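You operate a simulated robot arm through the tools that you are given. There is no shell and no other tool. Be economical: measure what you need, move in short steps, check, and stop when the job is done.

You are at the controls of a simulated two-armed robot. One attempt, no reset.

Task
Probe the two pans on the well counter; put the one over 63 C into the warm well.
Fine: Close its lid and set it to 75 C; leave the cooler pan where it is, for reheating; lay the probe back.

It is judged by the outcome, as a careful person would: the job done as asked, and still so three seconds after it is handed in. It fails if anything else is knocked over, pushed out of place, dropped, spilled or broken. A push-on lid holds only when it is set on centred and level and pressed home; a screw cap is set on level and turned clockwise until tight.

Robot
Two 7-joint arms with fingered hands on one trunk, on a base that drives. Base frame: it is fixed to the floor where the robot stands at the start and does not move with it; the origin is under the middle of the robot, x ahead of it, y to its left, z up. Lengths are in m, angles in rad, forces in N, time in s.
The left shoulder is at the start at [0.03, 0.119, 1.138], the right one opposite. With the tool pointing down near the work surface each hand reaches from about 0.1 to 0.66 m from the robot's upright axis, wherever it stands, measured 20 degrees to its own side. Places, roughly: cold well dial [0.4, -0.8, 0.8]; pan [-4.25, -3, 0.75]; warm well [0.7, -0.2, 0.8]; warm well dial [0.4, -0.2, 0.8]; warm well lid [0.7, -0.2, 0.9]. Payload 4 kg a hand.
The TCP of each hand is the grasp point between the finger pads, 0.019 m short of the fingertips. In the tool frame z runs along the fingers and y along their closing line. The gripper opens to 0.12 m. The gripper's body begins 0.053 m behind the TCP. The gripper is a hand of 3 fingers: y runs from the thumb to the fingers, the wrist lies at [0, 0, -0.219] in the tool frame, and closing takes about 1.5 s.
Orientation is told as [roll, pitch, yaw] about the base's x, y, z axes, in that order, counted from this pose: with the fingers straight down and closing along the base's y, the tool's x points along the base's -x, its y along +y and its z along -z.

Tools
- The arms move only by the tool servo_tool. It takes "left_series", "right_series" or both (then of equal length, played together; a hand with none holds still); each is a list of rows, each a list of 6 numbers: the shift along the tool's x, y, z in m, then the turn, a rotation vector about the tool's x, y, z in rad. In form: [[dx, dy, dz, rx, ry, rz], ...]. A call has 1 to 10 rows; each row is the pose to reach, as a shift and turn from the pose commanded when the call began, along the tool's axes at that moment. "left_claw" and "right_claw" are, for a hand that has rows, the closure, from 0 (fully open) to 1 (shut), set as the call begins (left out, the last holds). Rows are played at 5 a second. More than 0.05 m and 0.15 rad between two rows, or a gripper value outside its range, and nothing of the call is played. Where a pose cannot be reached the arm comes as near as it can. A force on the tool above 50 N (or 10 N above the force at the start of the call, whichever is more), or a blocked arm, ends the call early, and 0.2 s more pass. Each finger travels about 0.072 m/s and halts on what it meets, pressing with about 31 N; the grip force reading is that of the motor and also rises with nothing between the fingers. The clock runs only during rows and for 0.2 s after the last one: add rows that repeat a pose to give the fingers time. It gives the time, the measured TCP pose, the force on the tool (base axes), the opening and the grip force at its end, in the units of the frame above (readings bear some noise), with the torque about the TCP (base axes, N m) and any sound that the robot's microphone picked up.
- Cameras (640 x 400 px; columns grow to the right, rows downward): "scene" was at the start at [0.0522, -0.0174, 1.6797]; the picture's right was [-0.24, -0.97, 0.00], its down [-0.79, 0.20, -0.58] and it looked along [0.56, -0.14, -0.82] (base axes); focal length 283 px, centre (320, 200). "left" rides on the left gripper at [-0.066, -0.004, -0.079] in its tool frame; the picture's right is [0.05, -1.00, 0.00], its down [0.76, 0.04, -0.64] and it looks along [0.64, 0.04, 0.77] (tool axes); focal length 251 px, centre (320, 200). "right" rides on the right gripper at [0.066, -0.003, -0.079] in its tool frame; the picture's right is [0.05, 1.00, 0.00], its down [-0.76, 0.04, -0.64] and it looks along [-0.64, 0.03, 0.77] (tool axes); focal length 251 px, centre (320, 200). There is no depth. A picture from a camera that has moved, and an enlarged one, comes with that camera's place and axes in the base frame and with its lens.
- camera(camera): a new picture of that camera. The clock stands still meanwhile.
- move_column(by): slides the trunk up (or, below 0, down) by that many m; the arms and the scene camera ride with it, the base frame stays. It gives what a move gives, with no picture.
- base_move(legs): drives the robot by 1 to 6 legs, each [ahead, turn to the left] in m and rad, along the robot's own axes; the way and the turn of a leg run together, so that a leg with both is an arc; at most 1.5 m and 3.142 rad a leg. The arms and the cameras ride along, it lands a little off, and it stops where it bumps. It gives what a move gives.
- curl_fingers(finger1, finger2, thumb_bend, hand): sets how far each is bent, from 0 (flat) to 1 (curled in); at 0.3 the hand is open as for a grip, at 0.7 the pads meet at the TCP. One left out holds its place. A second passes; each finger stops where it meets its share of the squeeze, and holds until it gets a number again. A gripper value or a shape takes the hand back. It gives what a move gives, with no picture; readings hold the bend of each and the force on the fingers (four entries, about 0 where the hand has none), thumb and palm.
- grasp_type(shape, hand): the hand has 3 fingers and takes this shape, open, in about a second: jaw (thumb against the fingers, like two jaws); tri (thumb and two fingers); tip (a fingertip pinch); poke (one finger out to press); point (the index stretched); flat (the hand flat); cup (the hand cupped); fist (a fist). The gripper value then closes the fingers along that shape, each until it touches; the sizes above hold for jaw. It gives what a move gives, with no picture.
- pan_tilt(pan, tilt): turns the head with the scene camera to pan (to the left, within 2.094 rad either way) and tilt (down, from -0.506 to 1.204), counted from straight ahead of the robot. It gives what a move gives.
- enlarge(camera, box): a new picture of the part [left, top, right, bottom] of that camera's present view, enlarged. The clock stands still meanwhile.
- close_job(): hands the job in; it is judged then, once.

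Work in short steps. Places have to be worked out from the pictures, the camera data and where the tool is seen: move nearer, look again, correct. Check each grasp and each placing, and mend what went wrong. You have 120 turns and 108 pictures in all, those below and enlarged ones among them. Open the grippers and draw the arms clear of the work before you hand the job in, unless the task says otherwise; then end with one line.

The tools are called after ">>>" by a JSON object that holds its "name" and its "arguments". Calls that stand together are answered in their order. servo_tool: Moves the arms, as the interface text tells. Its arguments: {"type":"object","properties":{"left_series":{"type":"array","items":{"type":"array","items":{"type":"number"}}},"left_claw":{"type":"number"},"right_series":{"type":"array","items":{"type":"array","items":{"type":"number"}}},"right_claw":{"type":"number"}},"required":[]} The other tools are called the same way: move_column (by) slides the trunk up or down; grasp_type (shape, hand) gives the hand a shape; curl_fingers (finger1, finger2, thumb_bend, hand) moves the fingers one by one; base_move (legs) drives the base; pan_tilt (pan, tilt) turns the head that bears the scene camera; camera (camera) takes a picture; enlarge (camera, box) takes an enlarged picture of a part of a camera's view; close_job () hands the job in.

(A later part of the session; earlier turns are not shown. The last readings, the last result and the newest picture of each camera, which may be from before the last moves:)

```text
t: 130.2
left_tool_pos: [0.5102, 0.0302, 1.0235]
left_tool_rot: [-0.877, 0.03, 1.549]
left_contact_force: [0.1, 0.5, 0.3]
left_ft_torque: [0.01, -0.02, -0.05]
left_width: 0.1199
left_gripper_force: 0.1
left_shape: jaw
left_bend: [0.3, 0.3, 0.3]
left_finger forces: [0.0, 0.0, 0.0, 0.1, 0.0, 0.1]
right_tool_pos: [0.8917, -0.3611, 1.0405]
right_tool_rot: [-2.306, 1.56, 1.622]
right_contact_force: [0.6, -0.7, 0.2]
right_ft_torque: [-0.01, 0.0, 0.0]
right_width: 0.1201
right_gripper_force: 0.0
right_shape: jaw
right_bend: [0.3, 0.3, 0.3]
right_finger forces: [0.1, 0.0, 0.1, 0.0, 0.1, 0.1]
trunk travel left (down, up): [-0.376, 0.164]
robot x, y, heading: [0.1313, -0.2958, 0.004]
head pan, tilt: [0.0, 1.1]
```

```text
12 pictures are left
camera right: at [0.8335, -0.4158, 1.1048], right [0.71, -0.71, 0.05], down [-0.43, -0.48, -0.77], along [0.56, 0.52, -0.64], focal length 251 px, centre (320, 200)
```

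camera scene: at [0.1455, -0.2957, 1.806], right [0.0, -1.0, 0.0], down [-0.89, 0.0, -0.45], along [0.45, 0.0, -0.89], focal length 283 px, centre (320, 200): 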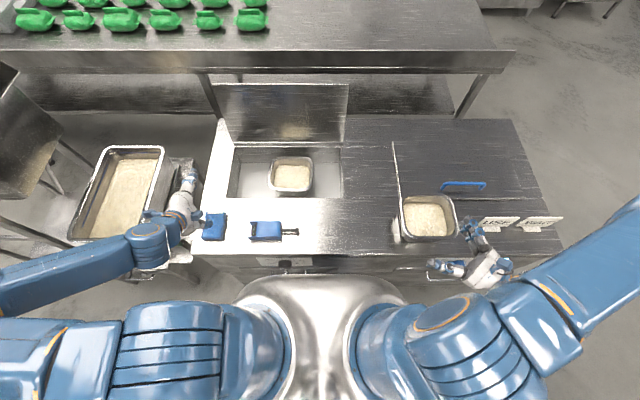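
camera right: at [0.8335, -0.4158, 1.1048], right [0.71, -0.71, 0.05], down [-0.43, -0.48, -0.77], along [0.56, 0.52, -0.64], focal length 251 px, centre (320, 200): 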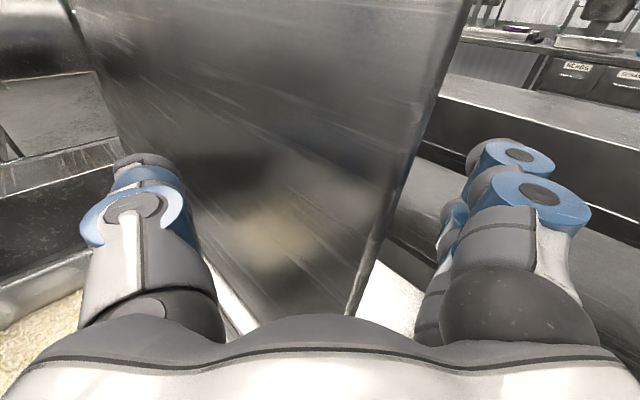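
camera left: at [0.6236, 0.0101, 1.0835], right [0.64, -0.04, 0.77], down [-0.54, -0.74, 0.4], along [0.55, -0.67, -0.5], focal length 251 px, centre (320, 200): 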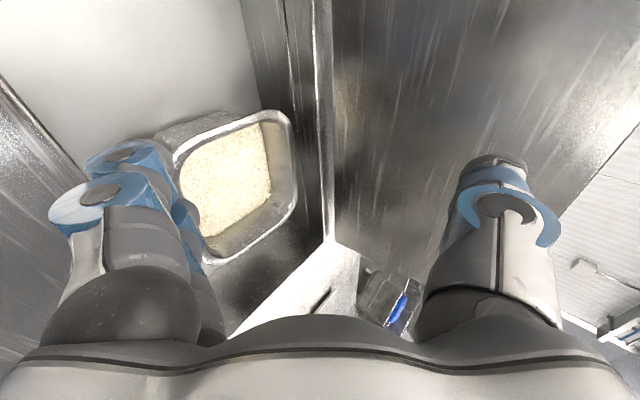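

In position, the edge between thumb and fingers. Closing.

>>> {"name": "servo_tool", "arguments": {"right_series": [[0, 0, 0, 0, 0, 0], [0, 0, 0, 0, 0, 0], [0, 0, 0, 0, 0, 0], [0, 0, 0, 0, 0, 0], [0, 0, 0, 0, 0, 0], [0, 0, 0, 0, 0, 0], [0, 0, 0, 0, 0, 0], [0, 0, 0, 0, 0, 0]], "right_claw": 1}}

>>> {"name": "camera", "arguments": {"camera": "right"}}

```text
t: 131.9
left_tool_pos: [0.5114, 0.0309, 1.0223]
left_tool_rot: [-0.878, 0.032, 1.549]
left_contact_force: [0.3, 0.1, 0.2]
left_ft_torque: [-0.05, -0.01, 0.01]
left_width: 0.1201
left_gripper_force: 0.0
left_shape: jaw
left_bend: [0.3, 0.3, 0.3]
left_finger forces: [0.1, 0.0, 0.0, 0.0, 0.0, 0.0]
right_tool_pos: [0.8904, -0.3605, 1.0403]
right_tool_rot: [-2.358, 1.561, 1.569]
right_contact_force: [0.8, -2.0, 0.8]
right_ft_torque: [0.14, 0.19, 1.53]
right_width: 0.0217
right_gripper_force: 31.2
right_shape: jaw
right_bend: [0.47, 1.0, 0.88]
right_finger forces: [15.8, 16.2, 0.0, 0.0, 30.0, 0.0]
trunk travel left (down, up): [-0.376, 0.164]
robot x, y, heading: [0.1273, -0.2984, 0.005]
head pan, tilt: [0.0, 1.1]
```

```text
11 pictures are left
camera right: at [0.8334, -0.4159, 1.1049], right [0.71, -0.71, 0.05], down [-0.42, -0.48, -0.77], along [0.56, 0.52, -0.64], focal length 251 px, centre (320, 200)
```

right: 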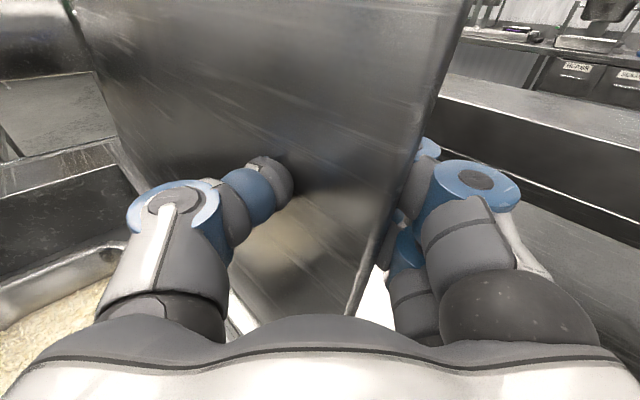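

Pinched firmly on both faces. I pull it along its arc to about 65°.

>>> {"name": "servo_tool", "arguments": {"right_series": [[0, -0.0095, -0.0095, 0, 0, 0], [-0.001, -0.019, -0.019, 0, 0, 0], [-0.002, -0.0286, -0.0286, 0, 0, 0], [-0.005, -0.038, -0.038, 0, 0, 0], [-0.01, -0.048, -0.048, 0, 0, 0], [-0.014, -0.0559, -0.0559, 0, 0, 0]]}}

>>> {"name": "camera", "arguments": {"camera": "right"}}

```text
t: 133.3
left_tool_pos: [0.5119, 0.0305, 1.0223]
left_tool_rot: [-0.875, 0.031, 1.55]
left_contact_force: [-1.1, 0.1, 0.3]
left_ft_torque: [0.01, -0.04, -0.01]
left_width: 0.1198
left_gripper_force: 0.0
left_shape: jaw
left_bend: [0.3, 0.3, 0.3]
left_finger forces: [0.0, 0.0, 0.0, 0.0, 0.0, 0.1]
right_tool_pos: [0.8123, -0.3594, 1.0268]
right_tool_rot: [-2.516, 1.56, 1.416]
right_contact_force: [8.4, 1.1, 6.7]
right_ft_torque: [-0.89, -1.2, 3.12]
right_width: 0.0226
right_gripper_force: 31.5
right_shape: jaw
right_bend: [1.0, 0.45, 0.92]
right_finger forces: [9.0, 42.5, 0.0, 0.0, 50.0, 0.0]
trunk travel left (down, up): [-0.376, 0.164]
robot x, y, heading: [0.1307, -0.2938, 0.005]
head pan, tilt: [0.0, 1.1]
```

```text
10 pictures are left
camera right: at [0.7542, -0.4151, 1.0909], right [0.71, -0.7, 0.05], down [-0.42, -0.48, -0.77], along [0.56, 0.52, -0.64], focal length 251 px, centre (320, 200)
```

right: 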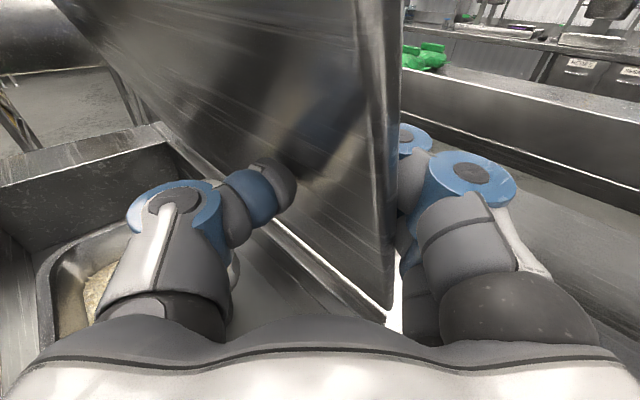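

It works: the lid has come forward. Continue to about 42°.

>>> {"name": "servo_tool", "arguments": {"right_series": [[-0.006, -0.009, -0.009, 0, 0, 0], [-0.013, -0.017, -0.017, 0, 0, 0], [-0.021, -0.024, -0.024, 0, 0, 0], [-0.03, -0.031, -0.031, 0, 0, 0], [-0.04, -0.037, -0.037, 0, 0, 0], [-0.04, -0.037, -0.037, 0, 0, 0]]}}

>>> {"name": "enlarge", "arguments": {"camera": "scene", "box": [180, 50, 400, 270]}}

```text
t: 134.8
left_tool_pos: [0.5096, 0.03, 1.0231]
left_tool_rot: [-0.878, 0.033, 1.55]
left_contact_force: [-0.6, 0.2, -0.6]
left_ft_torque: [-0.01, 0.03, 0.0]
left_width: 0.1198
left_gripper_force: 0.0
left_shape: jaw
left_bend: [0.3, 0.3, 0.3]
left_finger forces: [0.0, 0.0, 0.0, 0.1, 0.0, 0.0]
right_tool_pos: [0.7592, -0.3623, 0.9874]
right_tool_rot: [2.715, 1.56, 0.361]
right_contact_force: [7.7, -4.1, 19.1]
right_ft_torque: [-4.25, -2.64, 2.65]
right_width: 0.0227
right_gripper_force: 30.9
right_shape: jaw
right_bend: [1.0, 0.42, 0.91]
right_finger forces: [9.2, 71.8, 0.0, 0.1, 76.4, 0.1]
trunk travel left (down, up): [-0.376, 0.164]
robot x, y, heading: [0.1304, -0.2929, 0.006]
head pan, tilt: [0.0, 1.1]
```

```text
1.82 times, centred on (290, 160) of scene
camera zoom: at [0.1736, -0.2949, 1.6961], right [0.0, -1.0, 0.0], down [-0.89, 0.0, -0.45], along [0.45, 0.0, -0.89], focal length 515 px, centre (374, 273)
```

zoom: 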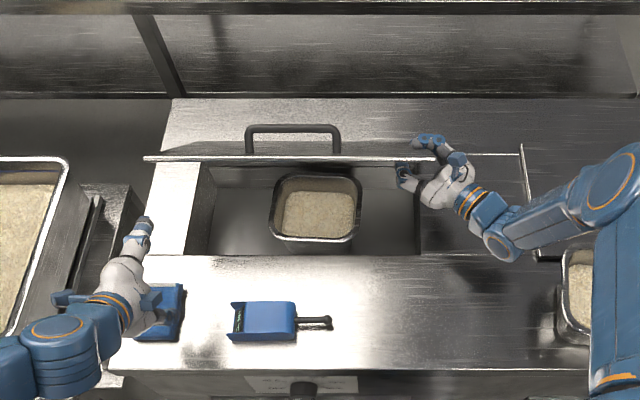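

Lid is at ~45°. I open the right hand and slide it out to the right.

>>> {"name": "servo_tool", "arguments": {"right_series": [[0, 0, 0, 0, 0, 0], [0, 0, 0, 0, 0, 0], [0, 0, 0, 0, 0, 0], [0, 0, 0, 0, 0, 0], [0, 0, 0, 0, 0, 0], [0, 0.0, -0.03, 0, 0, 0], [0, 0.02, -0.06, 0, 0, 0], [0, 0.045, -0.085, 0, 0, 0], [0.02, 0.07, -0.11, 0, 0, 0], [0.04, 0.095, -0.13, 0, 0, 0]], "right_claw": 0}}

>>> {"name": "enlarge", "arguments": {"camera": "scene", "box": [180, 50, 400, 270]}}

```text
t: 136.9
left_tool_pos: [0.5118, 0.0295, 1.0228]
left_tool_rot: [-0.877, 0.03, 1.551]
left_contact_force: [-0.3, 0.2, 0.5]
left_ft_torque: [-0.02, -0.02, -0.03]
left_width: 0.1201
left_gripper_force: 0.0
left_shape: jaw
left_bend: [0.3, 0.3, 0.3]
left_finger forces: [0.0, 0.0, 0.2, 0.0, 0.0, 0.1]
right_tool_pos: [0.7326, -0.5203, 1.0246]
right_tool_rot: [-2.312, 1.562, 1.617]
right_contact_force: [-0.4, -0.2, -0.6]
right_ft_torque: [0.02, -0.01, -0.03]
right_width: 0.12
right_gripper_force: 0.0
right_shape: jaw
right_bend: [0.3, 0.3, 0.3]
right_finger forces: [0.0, 0.0, 0.0, 0.0, 0.0, 0.0]
trunk travel left (down, up): [-0.376, 0.164]
robot x, y, heading: [0.1319, -0.2971, 0.005]
head pan, tilt: [0.0, 1.1]
```

```text
1.82 times, centred on (290, 160) of scene
camera zoom: at [0.1749, -0.2964, 1.696], right [0.0, -1.0, 0.0], down [-0.89, 0.0, -0.45], along [0.45, 0.0, -0.89], focal length 515 px, centre (374, 273)
```

zoom: 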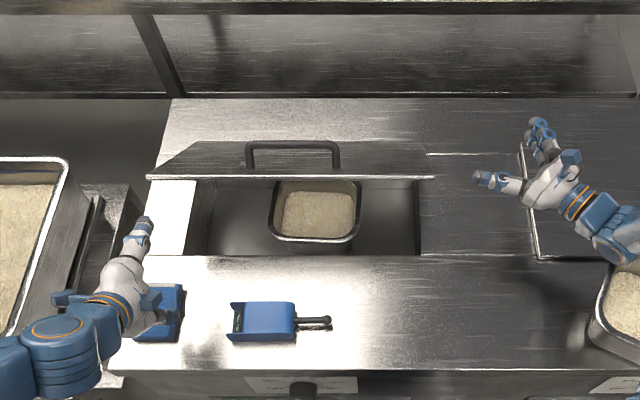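

The lid stays at ~35°. I close the left fist and bring it above the lid left of the handle.

>>> {"name": "servo_tool", "arguments": {"left_series": [[0, -0.0257, -0.0212, -0.07, 0, 0], [0, -0.0514, -0.0425, -0.14, 0, 0], [0, -0.0771, -0.0637, -0.21, 0, 0], [0.014, -0.104, -0.031, -0.28, 0, 0], [0.028, -0.131, 0.001, -0.35, 0, 0], [0.042, -0.158, 0.034, -0.42, 0, 0], [0.055, -0.184, 0.066, -0.48, 0, 0], [0.055, -0.184, 0.066, -0.48, 0, 0]], "left_claw": 1}}

```text
t: 138.8
left_tool_pos: [0.6774, -0.025, 1.123]
left_tool_rot: [-0.396, 0.029, 1.55]
left_contact_force: [-0.1, 0.1, 1.1]
left_ft_torque: [0.02, 0.01, 0.01]
left_width: 0.0
left_gripper_force: 31.0
left_shape: jaw
left_bend: [0.75, 0.75, 0.46]
left_finger forces: [0.0, 0.1, 0.0, 0.0, 0.0, 0.0]
right_tool_pos: [0.7331, -0.5198, 1.0249]
right_tool_rot: [-2.442, 1.56, 1.485]
right_contact_force: [-0.3, 0.6, 0.5]
right_ft_torque: [0.01, -0.02, 0.0]
right_width: 0.1199
right_gripper_force: 0.1
right_shape: jaw
right_bend: [0.3, 0.3, 0.3]
right_finger forces: [0.1, 0.0, 0.1, 0.0, 0.1, 0.1]
trunk travel left (down, up): [-0.376, 0.164]
robot x, y, heading: [0.1318, -0.2982, 0.006]
head pan, tilt: [0.0, 1.1]
```

Pressing the lid down.

>>> {"name": "servo_tool", "arguments": {"left_series": [[0, 0.0135, 0.0323, 0, 0, 0], [0, 0.027, 0.0646, 0, 0, 0], [0, 0.0386, 0.0923, 0, 0, 0], [0, 0.0502, 0.12, 0, 0, 0], [0, 0.0618, 0.1477, 0, 0, 0], [0, 0.0695, 0.166, 0, 0, 0], [0, 0.0772, 0.1846, 0, 0, 0], [0, 0.0811, 0.1938, 0, 0, 0], [0, 0.083, 0.1984, 0, 0, 0]]}}

>>> {"name": "enlarge", "arguments": {"camera": "scene", "box": [180, 50, 400, 270]}}

```text
t: 140.8
left_tool_pos: [0.6782, -0.0309, 0.9094]
left_tool_rot: [-0.4, 0.03, 1.55]
left_contact_force: [0.9, 0.6, 6.3]
left_ft_torque: [0.06, -0.02, -0.01]
left_width: 0.0
left_gripper_force: 30.9
left_shape: jaw
left_bend: [0.75, 0.75, 0.46]
left_finger forces: [0.0, 0.0, 0.1, 0.1, 8.0, 0.0]
right_tool_pos: [0.7341, -0.5193, 1.0245]
right_tool_rot: [-2.392, 1.56, 1.538]
right_contact_force: [0.0, -0.4, -0.7]
right_ft_torque: [0.03, -0.03, -0.01]
right_width: 0.1202
right_gripper_force: 0.0
right_shape: jaw
right_bend: [0.3, 0.3, 0.3]
right_finger forces: [0.0, 0.1, 0.0, 0.1, 0.0, 0.1]
trunk travel left (down, up): [-0.376, 0.164]
robot x, y, heading: [0.1281, -0.2972, -0.0]
head pan, tilt: [0.0, 1.1]
```

```text
1.82 times, centred on (290, 160) of scene
camera zoom: at [0.1745, -0.2958, 1.6961], right [0.0, -1.0, 0.0], down [-0.89, 0.0, -0.45], along [0.45, 0.0, -0.89], focal length 515 px, centre (374, 273)
```

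zoom: 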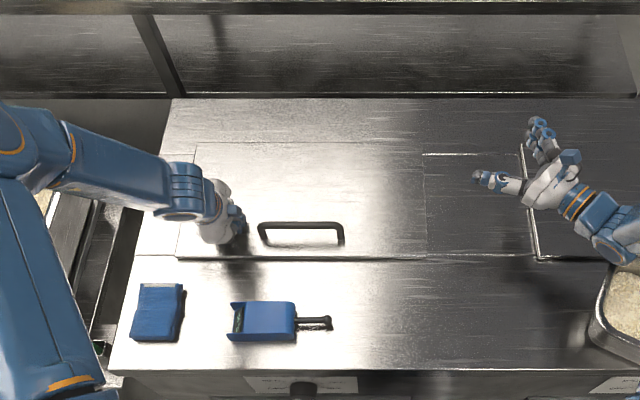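

The lid is almost down; a bit more to be sure it is fully closed.

>>> {"name": "servo_tool", "arguments": {"left_series": [[0, 0.0012, 0.0028, 0, 0, 0], [0, 0.0023, 0.0055, 0, 0, 0], [0, 0.0035, 0.0083, 0, 0, 0], [0, 0.0046, 0.011, 0, 0, 0]]}}

```text
t: 141.5
left_tool_pos: [0.686, -0.031, 0.9081]
left_tool_rot: [-0.415, 0.027, 1.547]
left_contact_force: [-3.6, -1.5, 20.2]
left_ft_torque: [0.13, 0.17, 0.04]
left_width: 0.0
left_gripper_force: 31.0
left_shape: jaw
left_bend: [0.76, 0.76, 0.5]
left_finger forces: [0.0, 0.0, 0.1, 0.1, 21.9, 0.0]
right_tool_pos: [0.7347, -0.5191, 1.0246]
right_tool_rot: [-2.377, 1.56, 1.553]
right_contact_force: [0.4, 0.3, -0.3]
right_ft_torque: [-0.01, 0.04, -0.01]
right_width: 0.1201
right_gripper_force: 0.1
right_shape: jaw
right_bend: [0.3, 0.3, 0.3]
right_finger forces: [0.0, 0.1, 0.0, 0.0, 0.0, 0.0]
trunk travel left (down, up): [-0.376, 0.164]
robot x, y, heading: [0.1286, -0.2956, 0.002]
head pan, tilt: [0.0, 1.1]
stopped in row 3 (left hand): the force on the tool passed its limit (the readings are from after the stop); the commanded pose is now the measured one
```

Lid is firmly closed (20 N stop). I raise and retract both hands, turning the left to point forward for the dial.

>>> {"name": "servo_tool", "arguments": {"left_series": [[0, -0.0161, -0.0366, 0, 0, 0], [0, -0.0322, -0.0732, 0, 0, 0], [0, -0.0484, -0.11, 0, 0, 0], [0, -0.0645, -0.1464, 0.1, 0, 0], [0, -0.081, -0.183, 0.24, 0, 0], [0, -0.0444, -0.199, 0.38, 0, 0], [0, -0.0078, -0.2152, 0.52, 0, 0], [0, 0.0288, -0.2314, 0.66, 0, 0], [0, 0.0654, -0.2475, 0.8, 0, 0], [0, 0.102, -0.2636, 0.94, 0, 0]], "right_series": [[0.04, 0, 0, 0, 0, 0], [0.08, 0, 0, 0, 0, 0], [0.1, -0.01, -0.014, 0, 0, 0], [0.1, -0.032, -0.045, 0, 0, 0], [0.1, -0.054, -0.077, 0, 0, 0], [0.1, -0.076, -0.108, 0, 0, 0], [0.1, -0.098, -0.139, 0, 0, 0], [0.1, -0.119, -0.17, 0, 0, 0], [0.1, -0.141, -0.202, 0, 0, 0], [0.1, -0.163, -0.233, 0, 0, 0]]}}

>>> {"name": "base_move", "arguments": {"legs": [[-0.28, 0]]}}

>>> {"name": "camera", "arguments": {"camera": "scene"}}

```text
t: 143.7
left_tool_pos: [0.4978, -0.0049, 1.087]
left_tool_rot: [-1.357, 0.029, 1.549]
left_contact_force: [-0.3, 0.7, -1.2]
left_ft_torque: [0.03, -0.02, 0.04]
left_width: 0.0001
left_gripper_force: 31.0
left_shape: jaw
left_bend: [0.76, 0.76, 0.48]
left_finger forces: [0.0, 0.0, 0.1, 0.1, 0.0, 0.1]
left hand out of reach, approached as far as the arm can: row 9, 10
right_tool_pos: [0.4506, -0.5691, 1.1243]
right_tool_rot: [-2.67, 1.56, 1.259]
right_contact_force: [-0.1, 1.0, 0.2]
right_ft_torque: [0.0, -0.04, -0.03]
right_width: 0.12
right_gripper_force: 0.0
right_shape: jaw
right_bend: [0.3, 0.3, 0.3]
right_finger forces: [0.1, 0.1, 0.0, 0.0, 0.0, 0.0]
trunk travel left (down, up): [-0.376, 0.164]
robot x, y, heading: [0.1276, -0.2946, 0.009]
head pan, tilt: [0.0, 1.1]
```

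```text
t: 145.6
left_tool_pos: [0.2223, -0.0067, 1.087]
left_tool_rot: [-1.352, 0.029, 1.545]
left_contact_force: [-0.1, 0.4, -0.3]
left_ft_torque: [-0.01, 0.03, -0.02]
left_width: 0.0
left_gripper_force: 30.9
left_shape: jaw
left_bend: [0.76, 0.76, 0.48]
left_finger forces: [0.0, 0.0, 0.0, 0.1, 0.1, 0.0]
right_tool_pos: [0.176, -0.5714, 1.1238]
right_tool_rot: [-2.483, 1.561, 1.444]
right_contact_force: [0.2, 0.1, 0.4]
right_ft_torque: [0.0, 0.0, 0.01]
right_width: 0.1198
right_gripper_force: 0.1
right_shape: jaw
right_bend: [0.3, 0.3, 0.3]
right_finger forces: [0.0, 0.0, 0.0, 0.1, 0.0, 0.0]
trunk travel left (down, up): [-0.376, 0.164]
robot x, y, heading: [-0.1464, -0.2955, -0.0]
head pan, tilt: [0.0, 1.1]
```

```text
6 pictures are left
camera scene: at [-0.104, -0.2968, 1.696], right [0.0, -1.0, 0.0], down [-0.89, 0.0, -0.45], along [0.45, 0.0, -0.89], focal length 283 px, centre (320, 200)
```

scene: 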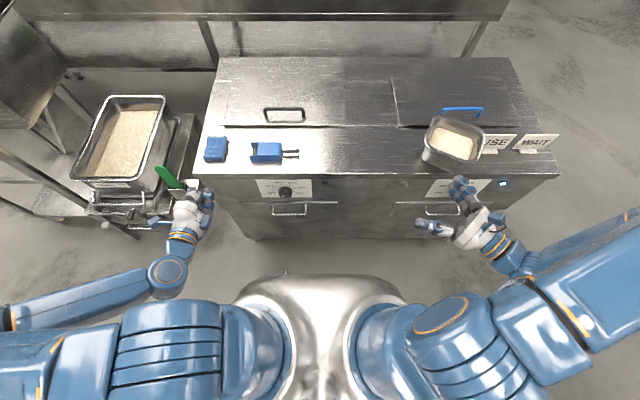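

The lid is closed, but pan 2 has been shifted and turned by the right forearm; I must put it back. One enlarged picture covers it and the dial.

>>> {"name": "enlarge", "arguments": {"camera": "scene", "box": [250, 90, 510, 230]}}

```text
2.46 times, centred on (380, 160) of scene
camera zoom: at [-0.104, -0.2968, 1.696], right [0.0, -1.0, 0.0], down [-0.89, 0.0, -0.45], along [0.45, 0.0, -0.89], focal length 698 px, centre (172, 298)
```

zoom: 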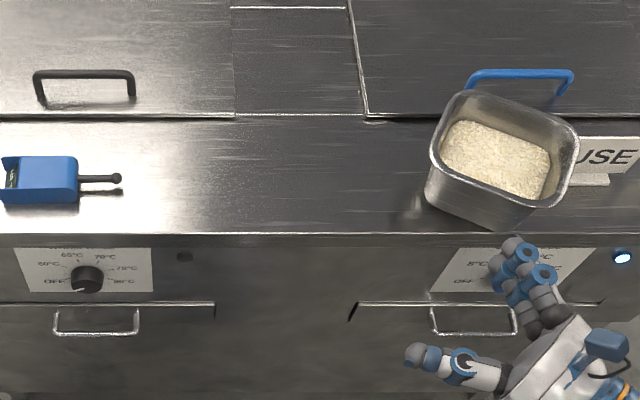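

Pan 2 is about (0.49,-0.733), turned ~27°; I'll slide it back after the dial. First the dial (≈(0.41,-0.163,0.765), labels 48° apart, so OFF→75 is +192° clockwise). I lower the trunk, bring the left hand in front of the knob, and meanwhile rotate the right hand back toward tool-down.

>>> {"name": "move_column", "arguments": {"by": -0.15}}

>>> {"name": "servo_tool", "arguments": {"left_series": [[0.02, 0.019, 0.0, 0.03, 0, 0], [0.04, 0.037, 0.01, 0.06, 0, 0], [0.06, 0.056, 0.03, 0.09, 0, 0], [0.08, 0.075, 0.05, 0.12, 0, 0], [0.1, 0.094, 0.07, 0.15, 0, 0], [0.12, 0.112, 0.09, 0.18, 0, 0], [0.14, 0.131, 0.11, 0.21, 0, 0], [0.156, 0.149, 0.123, 0.218, 0, 0]], "left_claw": 0, "right_series": [[0, 0, 0, 0.0899, -0.0652, -0.0899], [0, 0, 0, 0.1798, -0.1304, -0.1798], [0, 0, 0, 0.2697, -0.1956, -0.2697], [0, 0, 0, 0.3596, -0.2608, -0.3596], [0, 0, 0, 0.4495, -0.326, -0.4495], [0, 0, 0, 0.5394, -0.3912, -0.5394], [0, 0, 0, 0.6293, -0.4564, -0.6293], [0, 0, 0, 0.7192, -0.5216, -0.7192]]}}

>>> {"name": "camera", "arguments": {"camera": "left"}}

```text
t: 147.4
left_tool_pos: [0.2242, -0.0067, 0.9359]
left_tool_rot: [-1.353, 0.029, 1.545]
left_contact_force: [0.5, 0.3, -0.4]
left_ft_torque: [-0.05, 0.03, 0.0]
left_width: 0.0
left_gripper_force: 30.6
left_shape: jaw
left_bend: [0.76, 0.76, 0.48]
left_finger forces: [0.0, 0.0, 0.0, 0.0, 0.0, 0.1]
right_tool_pos: [0.1773, -0.5711, 0.9751]
right_tool_rot: [-2.383, 1.56, 1.545]
right_contact_force: [0.4, 0.4, 0.3]
right_ft_torque: [0.02, 0.0, -0.03]
right_width: 0.1197
right_gripper_force: 0.1
right_shape: jaw
right_bend: [0.3, 0.3, 0.3]
right_finger forces: [0.0, 0.0, 0.0, 0.0, 0.0, 0.0]
trunk travel left (down, up): [-0.226, 0.314]
robot x, y, heading: [-0.1483, -0.2961, 0.001]
head pan, tilt: [0.0, 1.1]
```

```text
t: 149.2
left_tool_pos: [0.3088, -0.1702, 0.7679]
left_tool_rot: [-1.57, 0.028, 1.546]
left_contact_force: [0.4, -0.1, 0.3]
left_ft_torque: [-0.01, 0.03, -0.03]
left_width: 0.1199
left_gripper_force: 0.0
left_shape: jaw
left_bend: [0.3, 0.3, 0.3]
left_finger forces: [0.0, 0.0, 0.0, 0.1, 0.0, 0.0]
right_tool_pos: [0.1769, -0.5712, 0.9738]
right_tool_rot: [0.564, 0.709, -1.022]
right_contact_force: [-0.5, -0.1, -0.1]
right_ft_torque: [0.01, -0.04, -0.05]
right_width: 0.1199
right_gripper_force: 0.0
right_shape: jaw
right_bend: [0.3, 0.3, 0.3]
right_finger forces: [0.0, 0.0, 0.0, 0.0, 0.0, 0.0]
trunk travel left (down, up): [-0.226, 0.314]
robot x, y, heading: [-0.149, -0.297, 0.002]
head pan, tilt: [0.0, 1.1]
```

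```text
4 pictures are left
camera left: at [0.2323, -0.1029, 0.7692], right [0.0, -0.03, 1.0], down [-0.66, -0.75, -0.02], along [0.75, -0.66, -0.02], focal length 251 px, centre (320, 200)
```

left: 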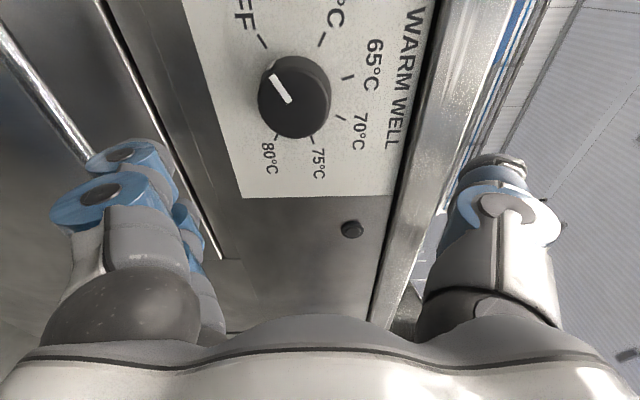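

The picture shows the knob at about (0.40,-0.160,0.754), pointer at OFF. I centre on it and move in with open fingers.

>>> {"name": "servo_tool", "arguments": {"left_series": [[-0.005, 0.007, 0.025, 0, 0, 0], [-0.01, 0.013, 0.05, 0, 0, 0], [-0.01, 0.013, 0.068, 0, 0, 0], [-0.01, 0.013, 0.08, 0, 0, 0], [-0.01, 0.013, 0.083, 0, 0, 0]], "right_series": [[0, 0, 0, 0.0899, -0.0652, -0.0899], [0, 0, 0, 0.1798, -0.1304, -0.1798], [0, 0, 0, 0.2697, -0.1956, -0.2697], [0, 0, 0, 0.3596, -0.2608, -0.3596], [0, 0, 0, 0.4495, -0.326, -0.4495]]}}

>>> {"name": "servo_tool", "arguments": {"left_series": [[0, 0, 0, 0, 0, 0], [0, 0, 0, 0, 0, 0], [0, 0, 0, 0, 0, 0], [0, 0, 0, 0, 0, 0], [0, 0, 0, 0, 0, 0]], "left_claw": 1, "right_series": [[0, 0, 0, 0.0899, -0.0652, -0.0899], [0, 0, 0, 0.1798, -0.1304, -0.1798], [0, 0, 0, 0.2697, -0.1956, -0.2697], [0, 0, 0, 0.2697, -0.1956, -0.2697], [0, 0, 0, 0.2697, -0.1956, -0.2697]]}}

```text
t: 150.4
left_tool_pos: [0.3904, -0.1607, 0.7551]
left_tool_rot: [-1.569, 0.029, 1.547]
left_contact_force: [0.1, 0.0, -0.7]
left_ft_torque: [-0.02, -0.01, 0.01]
left_width: 0.1201
left_gripper_force: 0.0
left_shape: jaw
left_bend: [0.3, 0.3, 0.3]
left_finger forces: [0.1, 0.0, 0.0, 0.1, 0.0, 0.0]
right_tool_pos: [0.1771, -0.5694, 0.9738]
right_tool_rot: [0.248, 0.232, -0.71]
right_contact_force: [0.6, -0.4, -0.8]
right_ft_torque: [-0.04, 0.02, -0.03]
right_width: 0.1203
right_gripper_force: 0.0
right_shape: jaw
right_bend: [0.3, 0.3, 0.3]
right_finger forces: [0.0, 0.0, 0.0, 0.0, 0.0, 0.1]
trunk travel left (down, up): [-0.226, 0.314]
robot x, y, heading: [-0.1466, -0.2988, 0.008]
head pan, tilt: [0.0, 1.1]
```

```text
t: 151.6
left_tool_pos: [0.3907, -0.1615, 0.7547]
left_tool_rot: [-1.568, 0.029, 1.547]
left_contact_force: [2.2, 1.3, 0.8]
left_ft_torque: [0.01, 0.09, 0.03]
left_width: 0.0362
left_gripper_force: 31.2
left_shape: jaw
left_bend: [0.41, 0.38, 0.93]
left_finger forces: [11.1, 12.7, 0.1, 0.0, 26.3, 0.0]
right_tool_pos: [0.1771, -0.5704, 0.9728]
right_tool_rot: [0.006, 0.003, -0.467]
right_contact_force: [0.0, -0.6, 0.0]
right_ft_torque: [-0.02, 0.0, 0.0]
right_width: 0.1198
right_gripper_force: 0.1
right_shape: jaw
right_bend: [0.3, 0.3, 0.3]
right_finger forces: [0.0, 0.0, 0.1, 0.0, 0.0, 0.0]
trunk travel left (down, up): [-0.226, 0.314]
robot x, y, heading: [-0.1488, -0.2976, 0.002]
head pan, tilt: [0.0, 1.1]
```

Knob gripped (0.036 m). Turning clockwise 1.117 rad.

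>>> {"name": "servo_tool", "arguments": {"left_series": [[0, 0, 0, 0, 0, 0.14], [0, 0, 0, 0, 0, 0.28], [0, 0, 0, 0, 0, 0.42], [0, 0, 0, 0, 0, 0.56], [0, 0, 0, 0, 0, 0.7], [0, 0, 0, 0, 0, 0.84], [0, 0, 0, 0, 0, 0.98], [0, 0, 0, 0, 0, 1.117], [0, 0, 0, 0, 0, 1.117]]}}

>>> {"name": "servo_tool", "arguments": {"left_series": [[0, 0, 0, 0, 0, 0], [0, 0, 0, 0, 0, 0], [0, 0, 0, 0, 0, -0.14], [0, 0, 0, 0, 0, -0.28], [0, 0, 0, 0, 0, -0.42], [0, 0, 0, 0, 0, -0.56], [0, 0, 0, 0, 0, -0.7], [0, 0, 0, 0, 0, -0.84], [0, 0, 0, 0, 0, -0.98], [0, 0, 0, 0, 0, -1.117]], "left_claw": 0.2}}

>>> {"name": "enlarge", "arguments": {"camera": "left", "box": [180, 0, 420, 200]}}

```text
t: 153.6
left_tool_pos: [0.3906, -0.1627, 0.7558]
left_tool_rot: [-1.572, -1.092, 1.548]
left_contact_force: [6.4, -14.7, 15.7]
left_ft_torque: [-0.06, -0.19, -0.1]
left_width: 0.0332
left_gripper_force: 30.6
left_shape: jaw
left_bend: [0.45, 0.41, 0.91]
left_finger forces: [6.8, 9.7, 0.0, 0.0, 35.1, 0.0]
right_tool_pos: [0.176, -0.5722, 0.9737]
right_tool_rot: [0.011, 0.004, -0.468]
right_contact_force: [-0.2, 0.8, 1.0]
right_ft_torque: [0.0, 0.05, -0.01]
right_width: 0.1203
right_gripper_force: 0.1
right_shape: jaw
right_bend: [0.3, 0.3, 0.3]
right_finger forces: [0.0, 0.0, 0.0, 0.0, 0.0, 0.1]
trunk travel left (down, up): [-0.226, 0.314]
robot x, y, heading: [-0.1443, -0.2976, -0.002]
head pan, tilt: [0.0, 1.1]
```

```text
t: 155.8
left_tool_pos: [0.391, -0.161, 0.7547]
left_tool_rot: [-1.569, 0.03, 1.547]
left_contact_force: [-0.8, 0.1, 0.6]
left_ft_torque: [0.0, 0.0, 0.0]
left_width: 0.0956
left_gripper_force: 0.2
left_shape: jaw
left_bend: [0.26, 0.25, 0.11]
left_finger forces: [0.1, 0.0, 0.0, 0.1, 0.0, 0.0]
right_tool_pos: [0.1764, -0.5691, 0.9737]
right_tool_rot: [0.01, 0.004, -0.468]
right_contact_force: [0.0, 0.2, -0.1]
right_ft_torque: [0.03, 0.0, 0.0]
right_width: 0.1205
right_gripper_force: 0.0
right_shape: jaw
right_bend: [0.3, 0.3, 0.3]
right_finger forces: [0.1, 0.0, 0.0, 0.0, 0.0, 0.0]
trunk travel left (down, up): [-0.226, 0.314]
robot x, y, heading: [-0.1463, -0.2974, 0.005]
head pan, tilt: [0.0, 1.1]
```

```text
2.00 times, centred on (300, 100) of left
camera zoom: at [0.3142, -0.0949, 0.7564], right [0.0, -0.02, 1.0], down [-0.66, -0.75, -0.02], along [0.75, -0.66, -0.02], focal length 503 px, centre (360, 400)
```

zoom: 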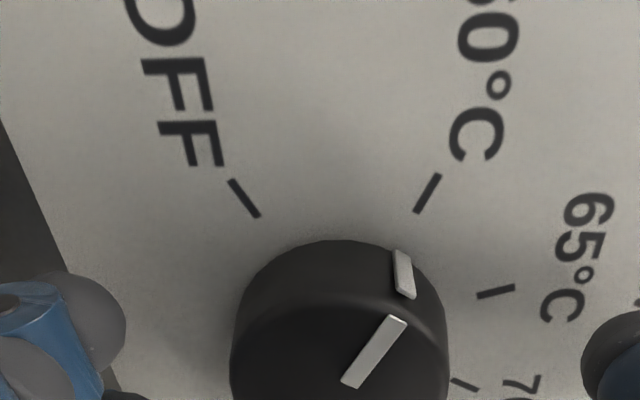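

The pointer is between 60 and 65, as expected for 64°. Two more equal turns.

>>> {"name": "servo_tool", "arguments": {"left_series": [[0, 0, 0, 0, 0, 0], [0, 0, 0, 0, 0, 0], [0, 0, 0, 0, 0, 0], [0, 0, 0, 0, 0, 0], [0, 0, 0, 0, 0, 0]], "left_claw": 1}}

>>> {"name": "servo_tool", "arguments": {"left_series": [[0, 0, 0, 0, 0, 0.14], [0, 0, 0, 0, 0, 0.28], [0, 0, 0, 0, 0, 0.42], [0, 0, 0, 0, 0, 0.56], [0, 0, 0, 0, 0, 0.7], [0, 0, 0, 0, 0, 0.84], [0, 0, 0, 0, 0, 0.98], [0, 0, 0, 0, 0, 1.117], [0, 0, 0, 0, 0, 1.117]]}}

>>> {"name": "servo_tool", "arguments": {"left_series": [[0, 0, 0, 0, 0, 0], [0, 0, 0, 0, 0, 0], [0, 0, 0, 0, 0, -0.14], [0, 0, 0, 0, 0, -0.28], [0, 0, 0, 0, 0, -0.42], [0, 0, 0, 0, 0, -0.56], [0, 0, 0, 0, 0, -0.7], [0, 0, 0, 0, 0, -0.84], [0, 0, 0, 0, 0, -0.98], [0, 0, 0, 0, 0, -1.117]], "left_claw": 0.2}}

>>> {"name": "servo_tool", "arguments": {"left_series": [[0, 0, 0, 0, 0, 0], [0, 0, 0, 0, 0, 0], [0, 0, 0, 0, 0, 0], [0, 0, 0, 0, 0, 0], [0, 0, 0, 0, 0, 0]], "left_claw": 1}}

>>> {"name": "servo_tool", "arguments": {"left_series": [[0, 0, 0, 0, 0, 0.14], [0, 0, 0, 0, 0, 0.28], [0, 0, 0, 0, 0, 0.42], [0, 0, 0, 0, 0, 0.56], [0, 0, 0, 0, 0, 0.7], [0, 0, 0, 0, 0, 0.84], [0, 0, 0, 0, 0, 0.98], [0, 0, 0, 0, 0, 1.117], [0, 0, 0, 0, 0, 1.117]]}}

>>> {"name": "servo_tool", "arguments": {"left_series": [[0, 0, 0, 0, 0, 0], [0, 0, 0, 0, 0, 0], [0, 0, -0.02, 0, 0, 0], [0, 0, -0.05, 0, 0, -0.14], [0, 0, -0.08, 0, 0, -0.28], [0, 0, -0.08, 0, 0, -0.42], [0, 0, -0.08, 0, 0, -0.56], [0, 0, -0.08, 0, 0, -0.7], [0, 0, -0.08, 0, 0, -0.84], [0, 0, -0.08, 0, 0, -0.98]], "left_claw": 0.0}}

>>> {"name": "enlarge", "arguments": {"camera": "left", "box": [160, 0, 460, 220]}}

```text
t: 157.0
left_tool_pos: [0.3917, -0.161, 0.7549]
left_tool_rot: [-1.57, 0.027, 1.548]
left_contact_force: [2.1, 0.7, 0.1]
left_ft_torque: [-0.01, 0.13, 0.04]
left_width: 0.0361
left_gripper_force: 31.0
left_shape: jaw
left_bend: [0.41, 0.39, 0.94]
left_finger forces: [11.3, 12.0, 0.0, 0.1, 25.4, 0.0]
right_tool_pos: [0.1759, -0.5699, 0.9736]
right_tool_rot: [0.008, 0.003, -0.468]
right_contact_force: [-0.2, 1.0, -0.2]
right_ft_torque: [0.01, -0.01, 0.03]
right_width: 0.1202
right_gripper_force: 0.1
right_shape: jaw
right_bend: [0.3, 0.3, 0.3]
right_finger forces: [0.1, 0.0, 0.1, 0.0, 0.0, 0.0]
trunk travel left (down, up): [-0.226, 0.314]
robot x, y, heading: [-0.148, -0.2965, 0.002]
head pan, tilt: [0.0, 1.1]
```

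```text
t: 159.0
left_tool_pos: [0.3896, -0.1632, 0.7558]
left_tool_rot: [-1.569, -1.093, 1.542]
left_contact_force: [2.9, -15.2, 7.0]
left_ft_torque: [-0.09, -0.09, -0.15]
left_width: 0.0342
left_gripper_force: 30.8
left_shape: jaw
left_bend: [0.44, 0.4, 0.91]
left_finger forces: [7.5, 10.3, 0.0, 0.0, 34.5, 0.0]
right_tool_pos: [0.1769, -0.572, 0.9735]
right_tool_rot: [0.009, 0.004, -0.467]
right_contact_force: [-0.3, -0.2, 0.2]
right_ft_torque: [-0.02, -0.02, 0.02]
right_width: 0.1198
right_gripper_force: 0.1
right_shape: jaw
right_bend: [0.3, 0.3, 0.3]
right_finger forces: [0.1, 0.0, 0.0, 0.1, 0.0, 0.0]
trunk travel left (down, up): [-0.226, 0.314]
robot x, y, heading: [-0.1495, -0.2988, -0.002]
head pan, tilt: [0.0, 1.1]
```

```text
t: 161.2
left_tool_pos: [0.3897, -0.1617, 0.7544]
left_tool_rot: [-1.569, 0.028, 1.547]
left_contact_force: [-0.3, 0.0, 0.0]
left_ft_torque: [-0.01, -0.02, 0.03]
left_width: 0.0958
left_gripper_force: 0.1
left_shape: jaw
left_bend: [0.26, 0.25, 0.11]
left_finger forces: [0.0, 0.1, 0.1, 0.0, 0.0, 0.0]
right_tool_pos: [0.1781, -0.5694, 0.9754]
right_tool_rot: [0.01, 0.004, -0.469]
right_contact_force: [-0.1, 0.5, -0.2]
right_ft_torque: [-0.01, -0.01, 0.03]
right_width: 0.1198
right_gripper_force: 0.2
right_shape: jaw
right_bend: [0.3, 0.3, 0.3]
right_finger forces: [0.0, 0.0, 0.1, 0.1, 0.0, 0.0]
trunk travel left (down, up): [-0.226, 0.314]
robot x, y, heading: [-0.1456, -0.2992, 0.002]
head pan, tilt: [0.0, 1.1]
```

```text
t: 162.4
left_tool_pos: [0.3914, -0.1612, 0.7535]
left_tool_rot: [-1.57, 0.029, 1.548]
left_contact_force: [2.0, -0.2, -0.5]
left_ft_torque: [0.03, 0.06, 0.05]
left_width: 0.0362
left_gripper_force: 30.9
left_shape: jaw
left_bend: [0.41, 0.39, 0.94]
left_finger forces: [11.6, 12.3, 0.1, 0.0, 25.9, 0.0]
right_tool_pos: [0.1772, -0.5694, 0.9728]
right_tool_rot: [0.009, 0.004, -0.467]
right_contact_force: [-0.5, -0.2, 0.5]
right_ft_torque: [0.0, 0.03, 0.01]
right_width: 0.1198
right_gripper_force: 0.1
right_shape: jaw
right_bend: [0.3, 0.3, 0.3]
right_finger forces: [0.1, 0.0, 0.0, 0.0, 0.1, 0.1]
trunk travel left (down, up): [-0.226, 0.314]
robot x, y, heading: [-0.1481, -0.2969, 0.004]
head pan, tilt: [0.0, 1.1]
```

```text
t: 164.4
left_tool_pos: [0.3896, -0.164, 0.7549]
left_tool_rot: [-1.572, -1.093, 1.547]
left_contact_force: [1.7, -13.7, 12.6]
left_ft_torque: [-0.08, -0.12, -0.13]
left_width: 0.0339
left_gripper_force: 31.1
left_shape: jaw
left_bend: [0.45, 0.41, 0.92]
left_finger forces: [7.4, 10.2, 0.0, 0.0, 35.5, 0.0]
right_tool_pos: [0.1765, -0.5709, 0.9735]
right_tool_rot: [0.011, 0.001, -0.469]
right_contact_force: [-0.6, 0.1, -0.7]
right_ft_torque: [0.02, 0.03, 0.02]
right_width: 0.1202
right_gripper_force: 0.1
right_shape: jaw
right_bend: [0.3, 0.3, 0.3]
right_finger forces: [0.0, 0.1, 0.1, 0.0, 0.0, 0.1]
trunk travel left (down, up): [-0.226, 0.314]
robot x, y, heading: [-0.1471, -0.3, 0.002]
head pan, tilt: [0.0, 1.1]
```

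```text
t: 166.6
left_tool_pos: [0.3103, -0.16, 0.7543]
left_tool_rot: [-1.568, -0.106, 1.548]
left_contact_force: [-0.5, -0.4, -0.1]
left_ft_torque: [-0.01, 0.01, 0.01]
left_width: 0.12
left_gripper_force: 0.2
left_shape: jaw
left_bend: [0.3, 0.3, 0.3]
left_finger forces: [0.1, 0.0, 0.2, 0.1, 0.0, 0.1]
right_tool_pos: [0.178, -0.5702, 0.9727]
right_tool_rot: [0.01, 0.003, -0.468]
right_contact_force: [-0.7, 0.0, -0.5]
right_ft_torque: [0.02, -0.01, 0.0]
right_width: 0.1196
right_gripper_force: 0.1
right_shape: jaw
right_bend: [0.3, 0.3, 0.3]
right_finger forces: [0.1, 0.0, 0.1, 0.0, 0.0, 0.1]
trunk travel left (down, up): [-0.226, 0.314]
robot x, y, heading: [-0.1455, -0.299, 0.005]
head pan, tilt: [0.0, 1.1]
```

```text
1.82 times, centred on (310, 110) of left
camera zoom: at [0.2341, -0.0939, 0.7656], right [0.0, -0.16, 0.99], down [-0.66, -0.74, -0.12], along [0.75, -0.65, -0.1], focal length 457 px, centre (338, 364)
```

zoom: 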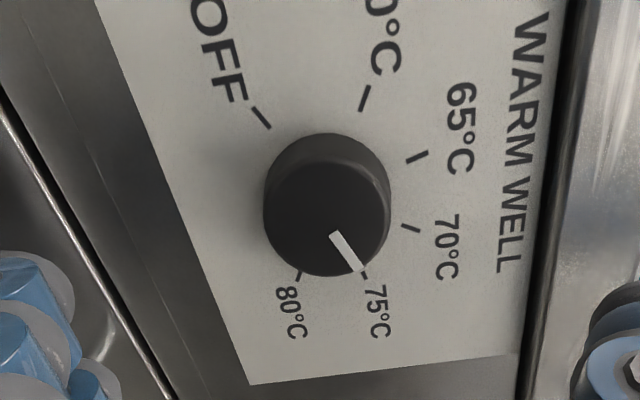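

The dial points at 75 °C. Now pan 2: I raise the trunk, pull the left hand clear, and drive forward 0.2 m with the right hand ready.

>>> {"name": "move_column", "arguments": {"by": 0.15}}

>>> {"name": "servo_tool", "arguments": {"left_series": [[0, -0.03, -0.02, 0, 0, 0], [0, -0.06, -0.04, 0, 0, 0], [0, -0.09, -0.06, 0, 0, 0], [0, -0.12, -0.08, 0, 0, 0], [0, -0.15, -0.1, 0, 0, 0], [0, -0.18, -0.1, 0, 0, 0], [0, -0.21, -0.1, 0, 0, 0]], "right_series": [[0, 0, -0.01, 0, 0, 0], [0, 0, -0.02, 0, 0, 0], [0, 0, -0.03, 0, 0, 0], [0, 0, -0.04, 0, 0, 0], [0, 0, -0.04, 0, 0, 0], [0, 0, -0.04, 0, 0, 0], [0, 0, -0.04, 0, 0, 0]], "right_claw": 0.45}}

>>> {"name": "base_move", "arguments": {"legs": [[0.2, 0]]}}

```text
t: 168.3
left_tool_pos: [0.311, -0.1608, 0.905]
left_tool_rot: [-1.57, -0.11, 1.547]
left_contact_force: [-0.6, 0.0, -0.8]
left_ft_torque: [0.01, 0.0, -0.03]
left_width: 0.1201
left_gripper_force: 0.0
left_shape: jaw
left_bend: [0.3, 0.3, 0.3]
left_finger forces: [0.0, 0.1, 0.0, 0.1, 0.0, 0.0]
right_tool_pos: [0.1776, -0.5698, 1.1239]
right_tool_rot: [0.009, 0.004, -0.469]
right_contact_force: [-0.5, 0.5, 0.4]
right_ft_torque: [-0.01, 0.0, 0.0]
right_width: 0.1201
right_gripper_force: 0.1
right_shape: jaw
right_bend: [0.3, 0.3, 0.3]
right_finger forces: [0.1, 0.0, 0.0, 0.0, 0.0, 0.1]
trunk travel left (down, up): [-0.376, 0.164]
robot x, y, heading: [-0.1468, -0.2978, 0.003]
head pan, tilt: [0.0, 1.1]
```

```text
t: 170.1
left_tool_pos: [0.2345, -0.1639, 1.0705]
left_tool_rot: [-1.575, -0.211, 1.598]
left_contact_force: [0.1, -0.4, 0.2]
left_ft_torque: [0.01, 0.02, 0.0]
left_width: 0.1199
left_gripper_force: 0.0
left_shape: jaw
left_bend: [0.3, 0.3, 0.3]
left_finger forces: [0.1, 0.1, 0.1, 0.0, 0.0, 0.0]
left hand out of reach, approached as far as the arm can: row 7
right_tool_pos: [0.1764, -0.5722, 1.1637]
right_tool_rot: [0.009, 0.004, -0.467]
right_contact_force: [0.8, -0.7, -0.3]
right_ft_torque: [-0.01, 0.03, 0.0]
right_width: 0.0665
right_gripper_force: 0.0
right_shape: jaw
right_bend: [0.32, 0.32, 0.93]
right_finger forces: [0.0, 0.0, 0.1, 0.0, 0.1, 0.0]
trunk travel left (down, up): [-0.376, 0.164]
robot x, y, heading: [-0.1466, -0.2995, 0.0]
head pan, tilt: [0.0, 1.1]
stopped in row 7 (left hand): the arm was blocked; the commanded pose is now the measured one
```

```text
t: 171.7
left_tool_pos: [0.4356, -0.1638, 1.07]
left_tool_rot: [-1.571, -0.212, 1.599]
left_contact_force: [0.8, -0.5, -0.3]
left_ft_torque: [-0.03, -0.01, 0.02]
left_width: 0.12
left_gripper_force: 0.0
left_shape: jaw
left_bend: [0.3, 0.3, 0.3]
left_finger forces: [0.1, 0.1, 0.1, 0.1, 0.0, 0.1]
right_tool_pos: [0.3792, -0.5706, 1.1638]
right_tool_rot: [0.008, 0.005, -0.468]
right_contact_force: [-0.2, 0.3, -0.4]
right_ft_torque: [-0.01, 0.01, 0.03]
right_width: 0.0665
right_gripper_force: 0.0
right_shape: jaw
right_bend: [0.32, 0.32, 0.93]
right_finger forces: [0.0, 0.1, 0.0, 0.1, 0.1, 0.1]
trunk travel left (down, up): [-0.376, 0.164]
robot x, y, heading: [0.0542, -0.2949, 0.005]
head pan, tilt: [0.0, 1.1]
```

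Right hand to above the pan's left wall, then one camera check.

>>> {"name": "servo_tool", "arguments": {"right_series": [[-0.0345, -0.0023, 0.0, 0, 0, 0], [-0.069, -0.0045, 0.02, 0, 0, 0], [-0.1035, -0.0068, 0.05, 0, 0, 0], [-0.138, -0.009, 0.08, 0, 0, 0], [-0.1726, -0.0113, 0.11, 0, 0, 0], [-0.1726, -0.0113, 0.124, 0, 0, 0]]}}

>>> {"name": "camera", "arguments": {"camera": "right"}}

```text
t: 173.1
left_tool_pos: [0.4355, -0.1642, 1.0698]
left_tool_rot: [-1.574, -0.211, 1.597]
left_contact_force: [-0.8, 0.5, -0.5]
left_ft_torque: [0.02, -0.03, 0.0]
left_width: 0.1199
left_gripper_force: 0.0
left_shape: jaw
left_bend: [0.3, 0.3, 0.3]
left_finger forces: [0.0, 0.0, 0.0, 0.0, 0.0, 0.1]
right_tool_pos: [0.5272, -0.6591, 1.0409]
right_tool_rot: [0.01, 0.003, -0.469]
right_contact_force: [-0.2, 0.0, 0.6]
right_ft_torque: [0.02, -0.03, 0.0]
right_width: 0.0662
right_gripper_force: 0.0
right_shape: jaw
right_bend: [0.32, 0.32, 0.93]
right_finger forces: [0.0, 0.1, 0.0, 0.0, 0.0, 0.0]
trunk travel left (down, up): [-0.376, 0.164]
robot x, y, heading: [0.0514, -0.2984, 0.001]
head pan, tilt: [0.0, 1.1]
```

```text
1 pictures are left
camera right: at [0.4669, -0.6342, 1.1181], right [0.4, 0.92, 0.01], down [0.7, -0.31, 0.64], along [0.59, -0.25, -0.77], focal length 251 px, centre (320, 200)
```

right: 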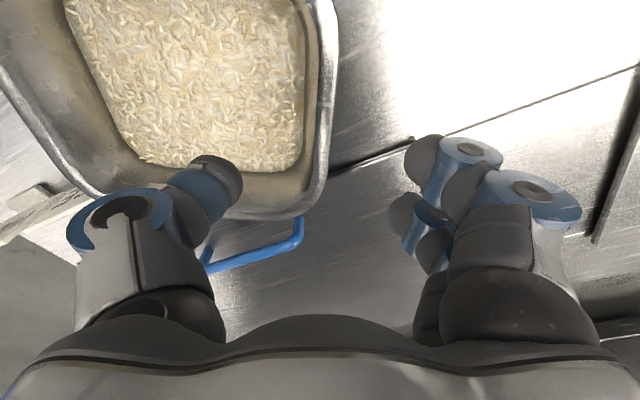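

The wall is centred between the fingers and parallel. I descend to z≈0.955 and close.

>>> {"name": "servo_tool", "arguments": {"right_series": [[0, 0, 0.03, 0, 0, 0], [0, 0, 0.06, 0, 0, 0], [0, 0, 0.076, 0, 0, 0], [0, 0, 0.086, 0, 0, 0], [0, 0, 0.086, 0, 0, 0]]}}

>>> {"name": "servo_tool", "arguments": {"right_series": [[0, 0, 0, 0, 0, 0], [0, 0, 0, 0, 0, 0], [0, 0, 0, 0, 0, 0], [0, 0, 0, 0, 0, 0], [0, 0, 0, 0, 0, 0], [0, 0, 0, 0, 0, 0]], "right_claw": 1}}

```text
t: 174.3
left_tool_pos: [0.4359, -0.1632, 1.0697]
left_tool_rot: [-1.573, -0.212, 1.598]
left_contact_force: [-0.2, 0.3, -0.5]
left_ft_torque: [0.01, -0.02, -0.02]
left_width: 0.12
left_gripper_force: 0.2
left_shape: jaw
left_bend: [0.3, 0.3, 0.3]
left_finger forces: [0.0, 0.0, 0.1, 0.1, 0.1, 0.1]
right_tool_pos: [0.5278, -0.6569, 0.955]
right_tool_rot: [0.009, 0.004, -0.47]
right_contact_force: [0.0, 0.0, 0.2]
right_ft_torque: [0.01, 0.02, 0.01]
right_width: 0.0667
right_gripper_force: 0.0
right_shape: jaw
right_bend: [0.32, 0.32, 0.93]
right_finger forces: [0.0, 0.0, 0.0, 0.0, 0.0, 0.0]
trunk travel left (down, up): [-0.376, 0.164]
robot x, y, heading: [0.0541, -0.3004, -0.0]
head pan, tilt: [0.0, 1.1]
```

```text
t: 175.7
left_tool_pos: [0.4377, -0.1644, 1.0709]
left_tool_rot: [-1.571, -0.211, 1.6]
left_contact_force: [-0.1, -0.3, 0.2]
left_ft_torque: [-0.01, 0.01, -0.01]
left_width: 0.1203
left_gripper_force: 0.1
left_shape: jaw
left_bend: [0.3, 0.3, 0.3]
left_finger forces: [0.0, 0.0, 0.0, 0.0, 0.0, 0.0]
right_tool_pos: [0.5274, -0.6571, 0.9539]
right_tool_rot: [0.008, 0.007, -0.47]
right_contact_force: [-1.7, -2.8, -0.4]
right_ft_torque: [-0.22, 0.11, -0.04]
right_width: 0.0012
right_gripper_force: 30.7
right_shape: jaw
right_bend: [0.74, 0.74, 0.87]
right_finger forces: [12.7, 11.9, 0.0, 0.0, 26.7, 0.0]
trunk travel left (down, up): [-0.376, 0.164]
robot x, y, heading: [0.0555, -0.2991, -0.0]
head pan, tilt: [0.0, 1.1]
```

Gripped. Now sliding it back: +0.094 m in y with +27° turn.

>>> {"name": "servo_tool", "arguments": {"right_series": [[0.0055, 0.0104, 0, 0, 0, -0.0585], [0.011, 0.0208, 0, 0, 0, -0.117], [0.0165, 0.0311, 0, 0, 0, -0.1755], [0.022, 0.0415, 0, 0, 0, -0.234], [0.0275, 0.0519, 0, 0, 0, -0.2925], [0.033, 0.0623, 0, 0, 0, -0.351], [0.0385, 0.0726, 0, 0, 0, -0.4095], [0.044, 0.083, 0, 0, 0, -0.468], [0.044, 0.083, 0, 0, 0, -0.468]]}}

>>> {"name": "servo_tool", "arguments": {"right_series": [[0, 0, 0, 0, 0, 0], [0, 0, 0, 0, 0, 0], [0, 0, 0, 0, 0, 0], [0, 0, 0, 0, 0, 0], [0, 0, -0.03, 0, 0, 0], [0, 0, -0.07, 0, 0, 0], [0, 0, -0.11, 0, 0, 0], [0, 0, -0.15, 0, 0, 0], [0.04, 0, -0.17, 0, 0, 0], [0.08, 0, -0.19, 0, 0, 0]], "right_claw": 0.45}}

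```text
t: 177.7
left_tool_pos: [0.4361, -0.1646, 1.0705]
left_tool_rot: [-1.572, -0.21, 1.599]
left_contact_force: [0.6, 0.4, 0.3]
left_ft_torque: [-0.02, -0.01, -0.03]
left_width: 0.1201
left_gripper_force: 0.1
left_shape: jaw
left_bend: [0.3, 0.3, 0.3]
left_finger forces: [0.1, 0.0, 0.0, 0.1, 0.0, 0.0]
right_tool_pos: [0.5257, -0.5628, 0.9548]
right_tool_rot: [0.012, 0.0, 0.001]
right_contact_force: [-0.4, -0.6, -0.1]
right_ft_torque: [-0.16, 0.11, -0.15]
right_width: 0.0008
right_gripper_force: 31.0
right_shape: jaw
right_bend: [0.74, 0.74, 0.87]
right_finger forces: [15.8, 10.9, 0.1, 0.1, 26.6, 0.0]
trunk travel left (down, up): [-0.376, 0.164]
robot x, y, heading: [0.0521, -0.2982, 0.0]
head pan, tilt: [0.0, 1.1]
```

```text
t: 179.9
left_tool_pos: [0.4351, -0.1644, 1.0706]
left_tool_rot: [-1.575, -0.211, 1.598]
left_contact_force: [0.0, 1.0, 0.0]
left_ft_torque: [0.0, -0.01, -0.01]
left_width: 0.1201
left_gripper_force: 0.1
left_shape: jaw
left_bend: [0.3, 0.3, 0.3]
left_finger forces: [0.1, 0.0, 0.0, 0.0, 0.0, 0.0]
right_tool_pos: [0.4436, -0.5662, 1.143]
right_tool_rot: [0.009, 0.0, -0.003]
right_contact_force: [0.1, 0.4, -0.7]
right_ft_torque: [0.0, -0.01, 0.02]
right_width: 0.0654
right_gripper_force: 0.1
right_shape: jaw
right_bend: [0.32, 0.32, 0.94]
right_finger forces: [0.1, 0.1, 0.0, 0.0, 0.1, 0.0]
trunk travel left (down, up): [-0.376, 0.164]
robot x, y, heading: [0.0571, -0.2959, -0.001]
head pan, tilt: [0.0, 1.1]
```

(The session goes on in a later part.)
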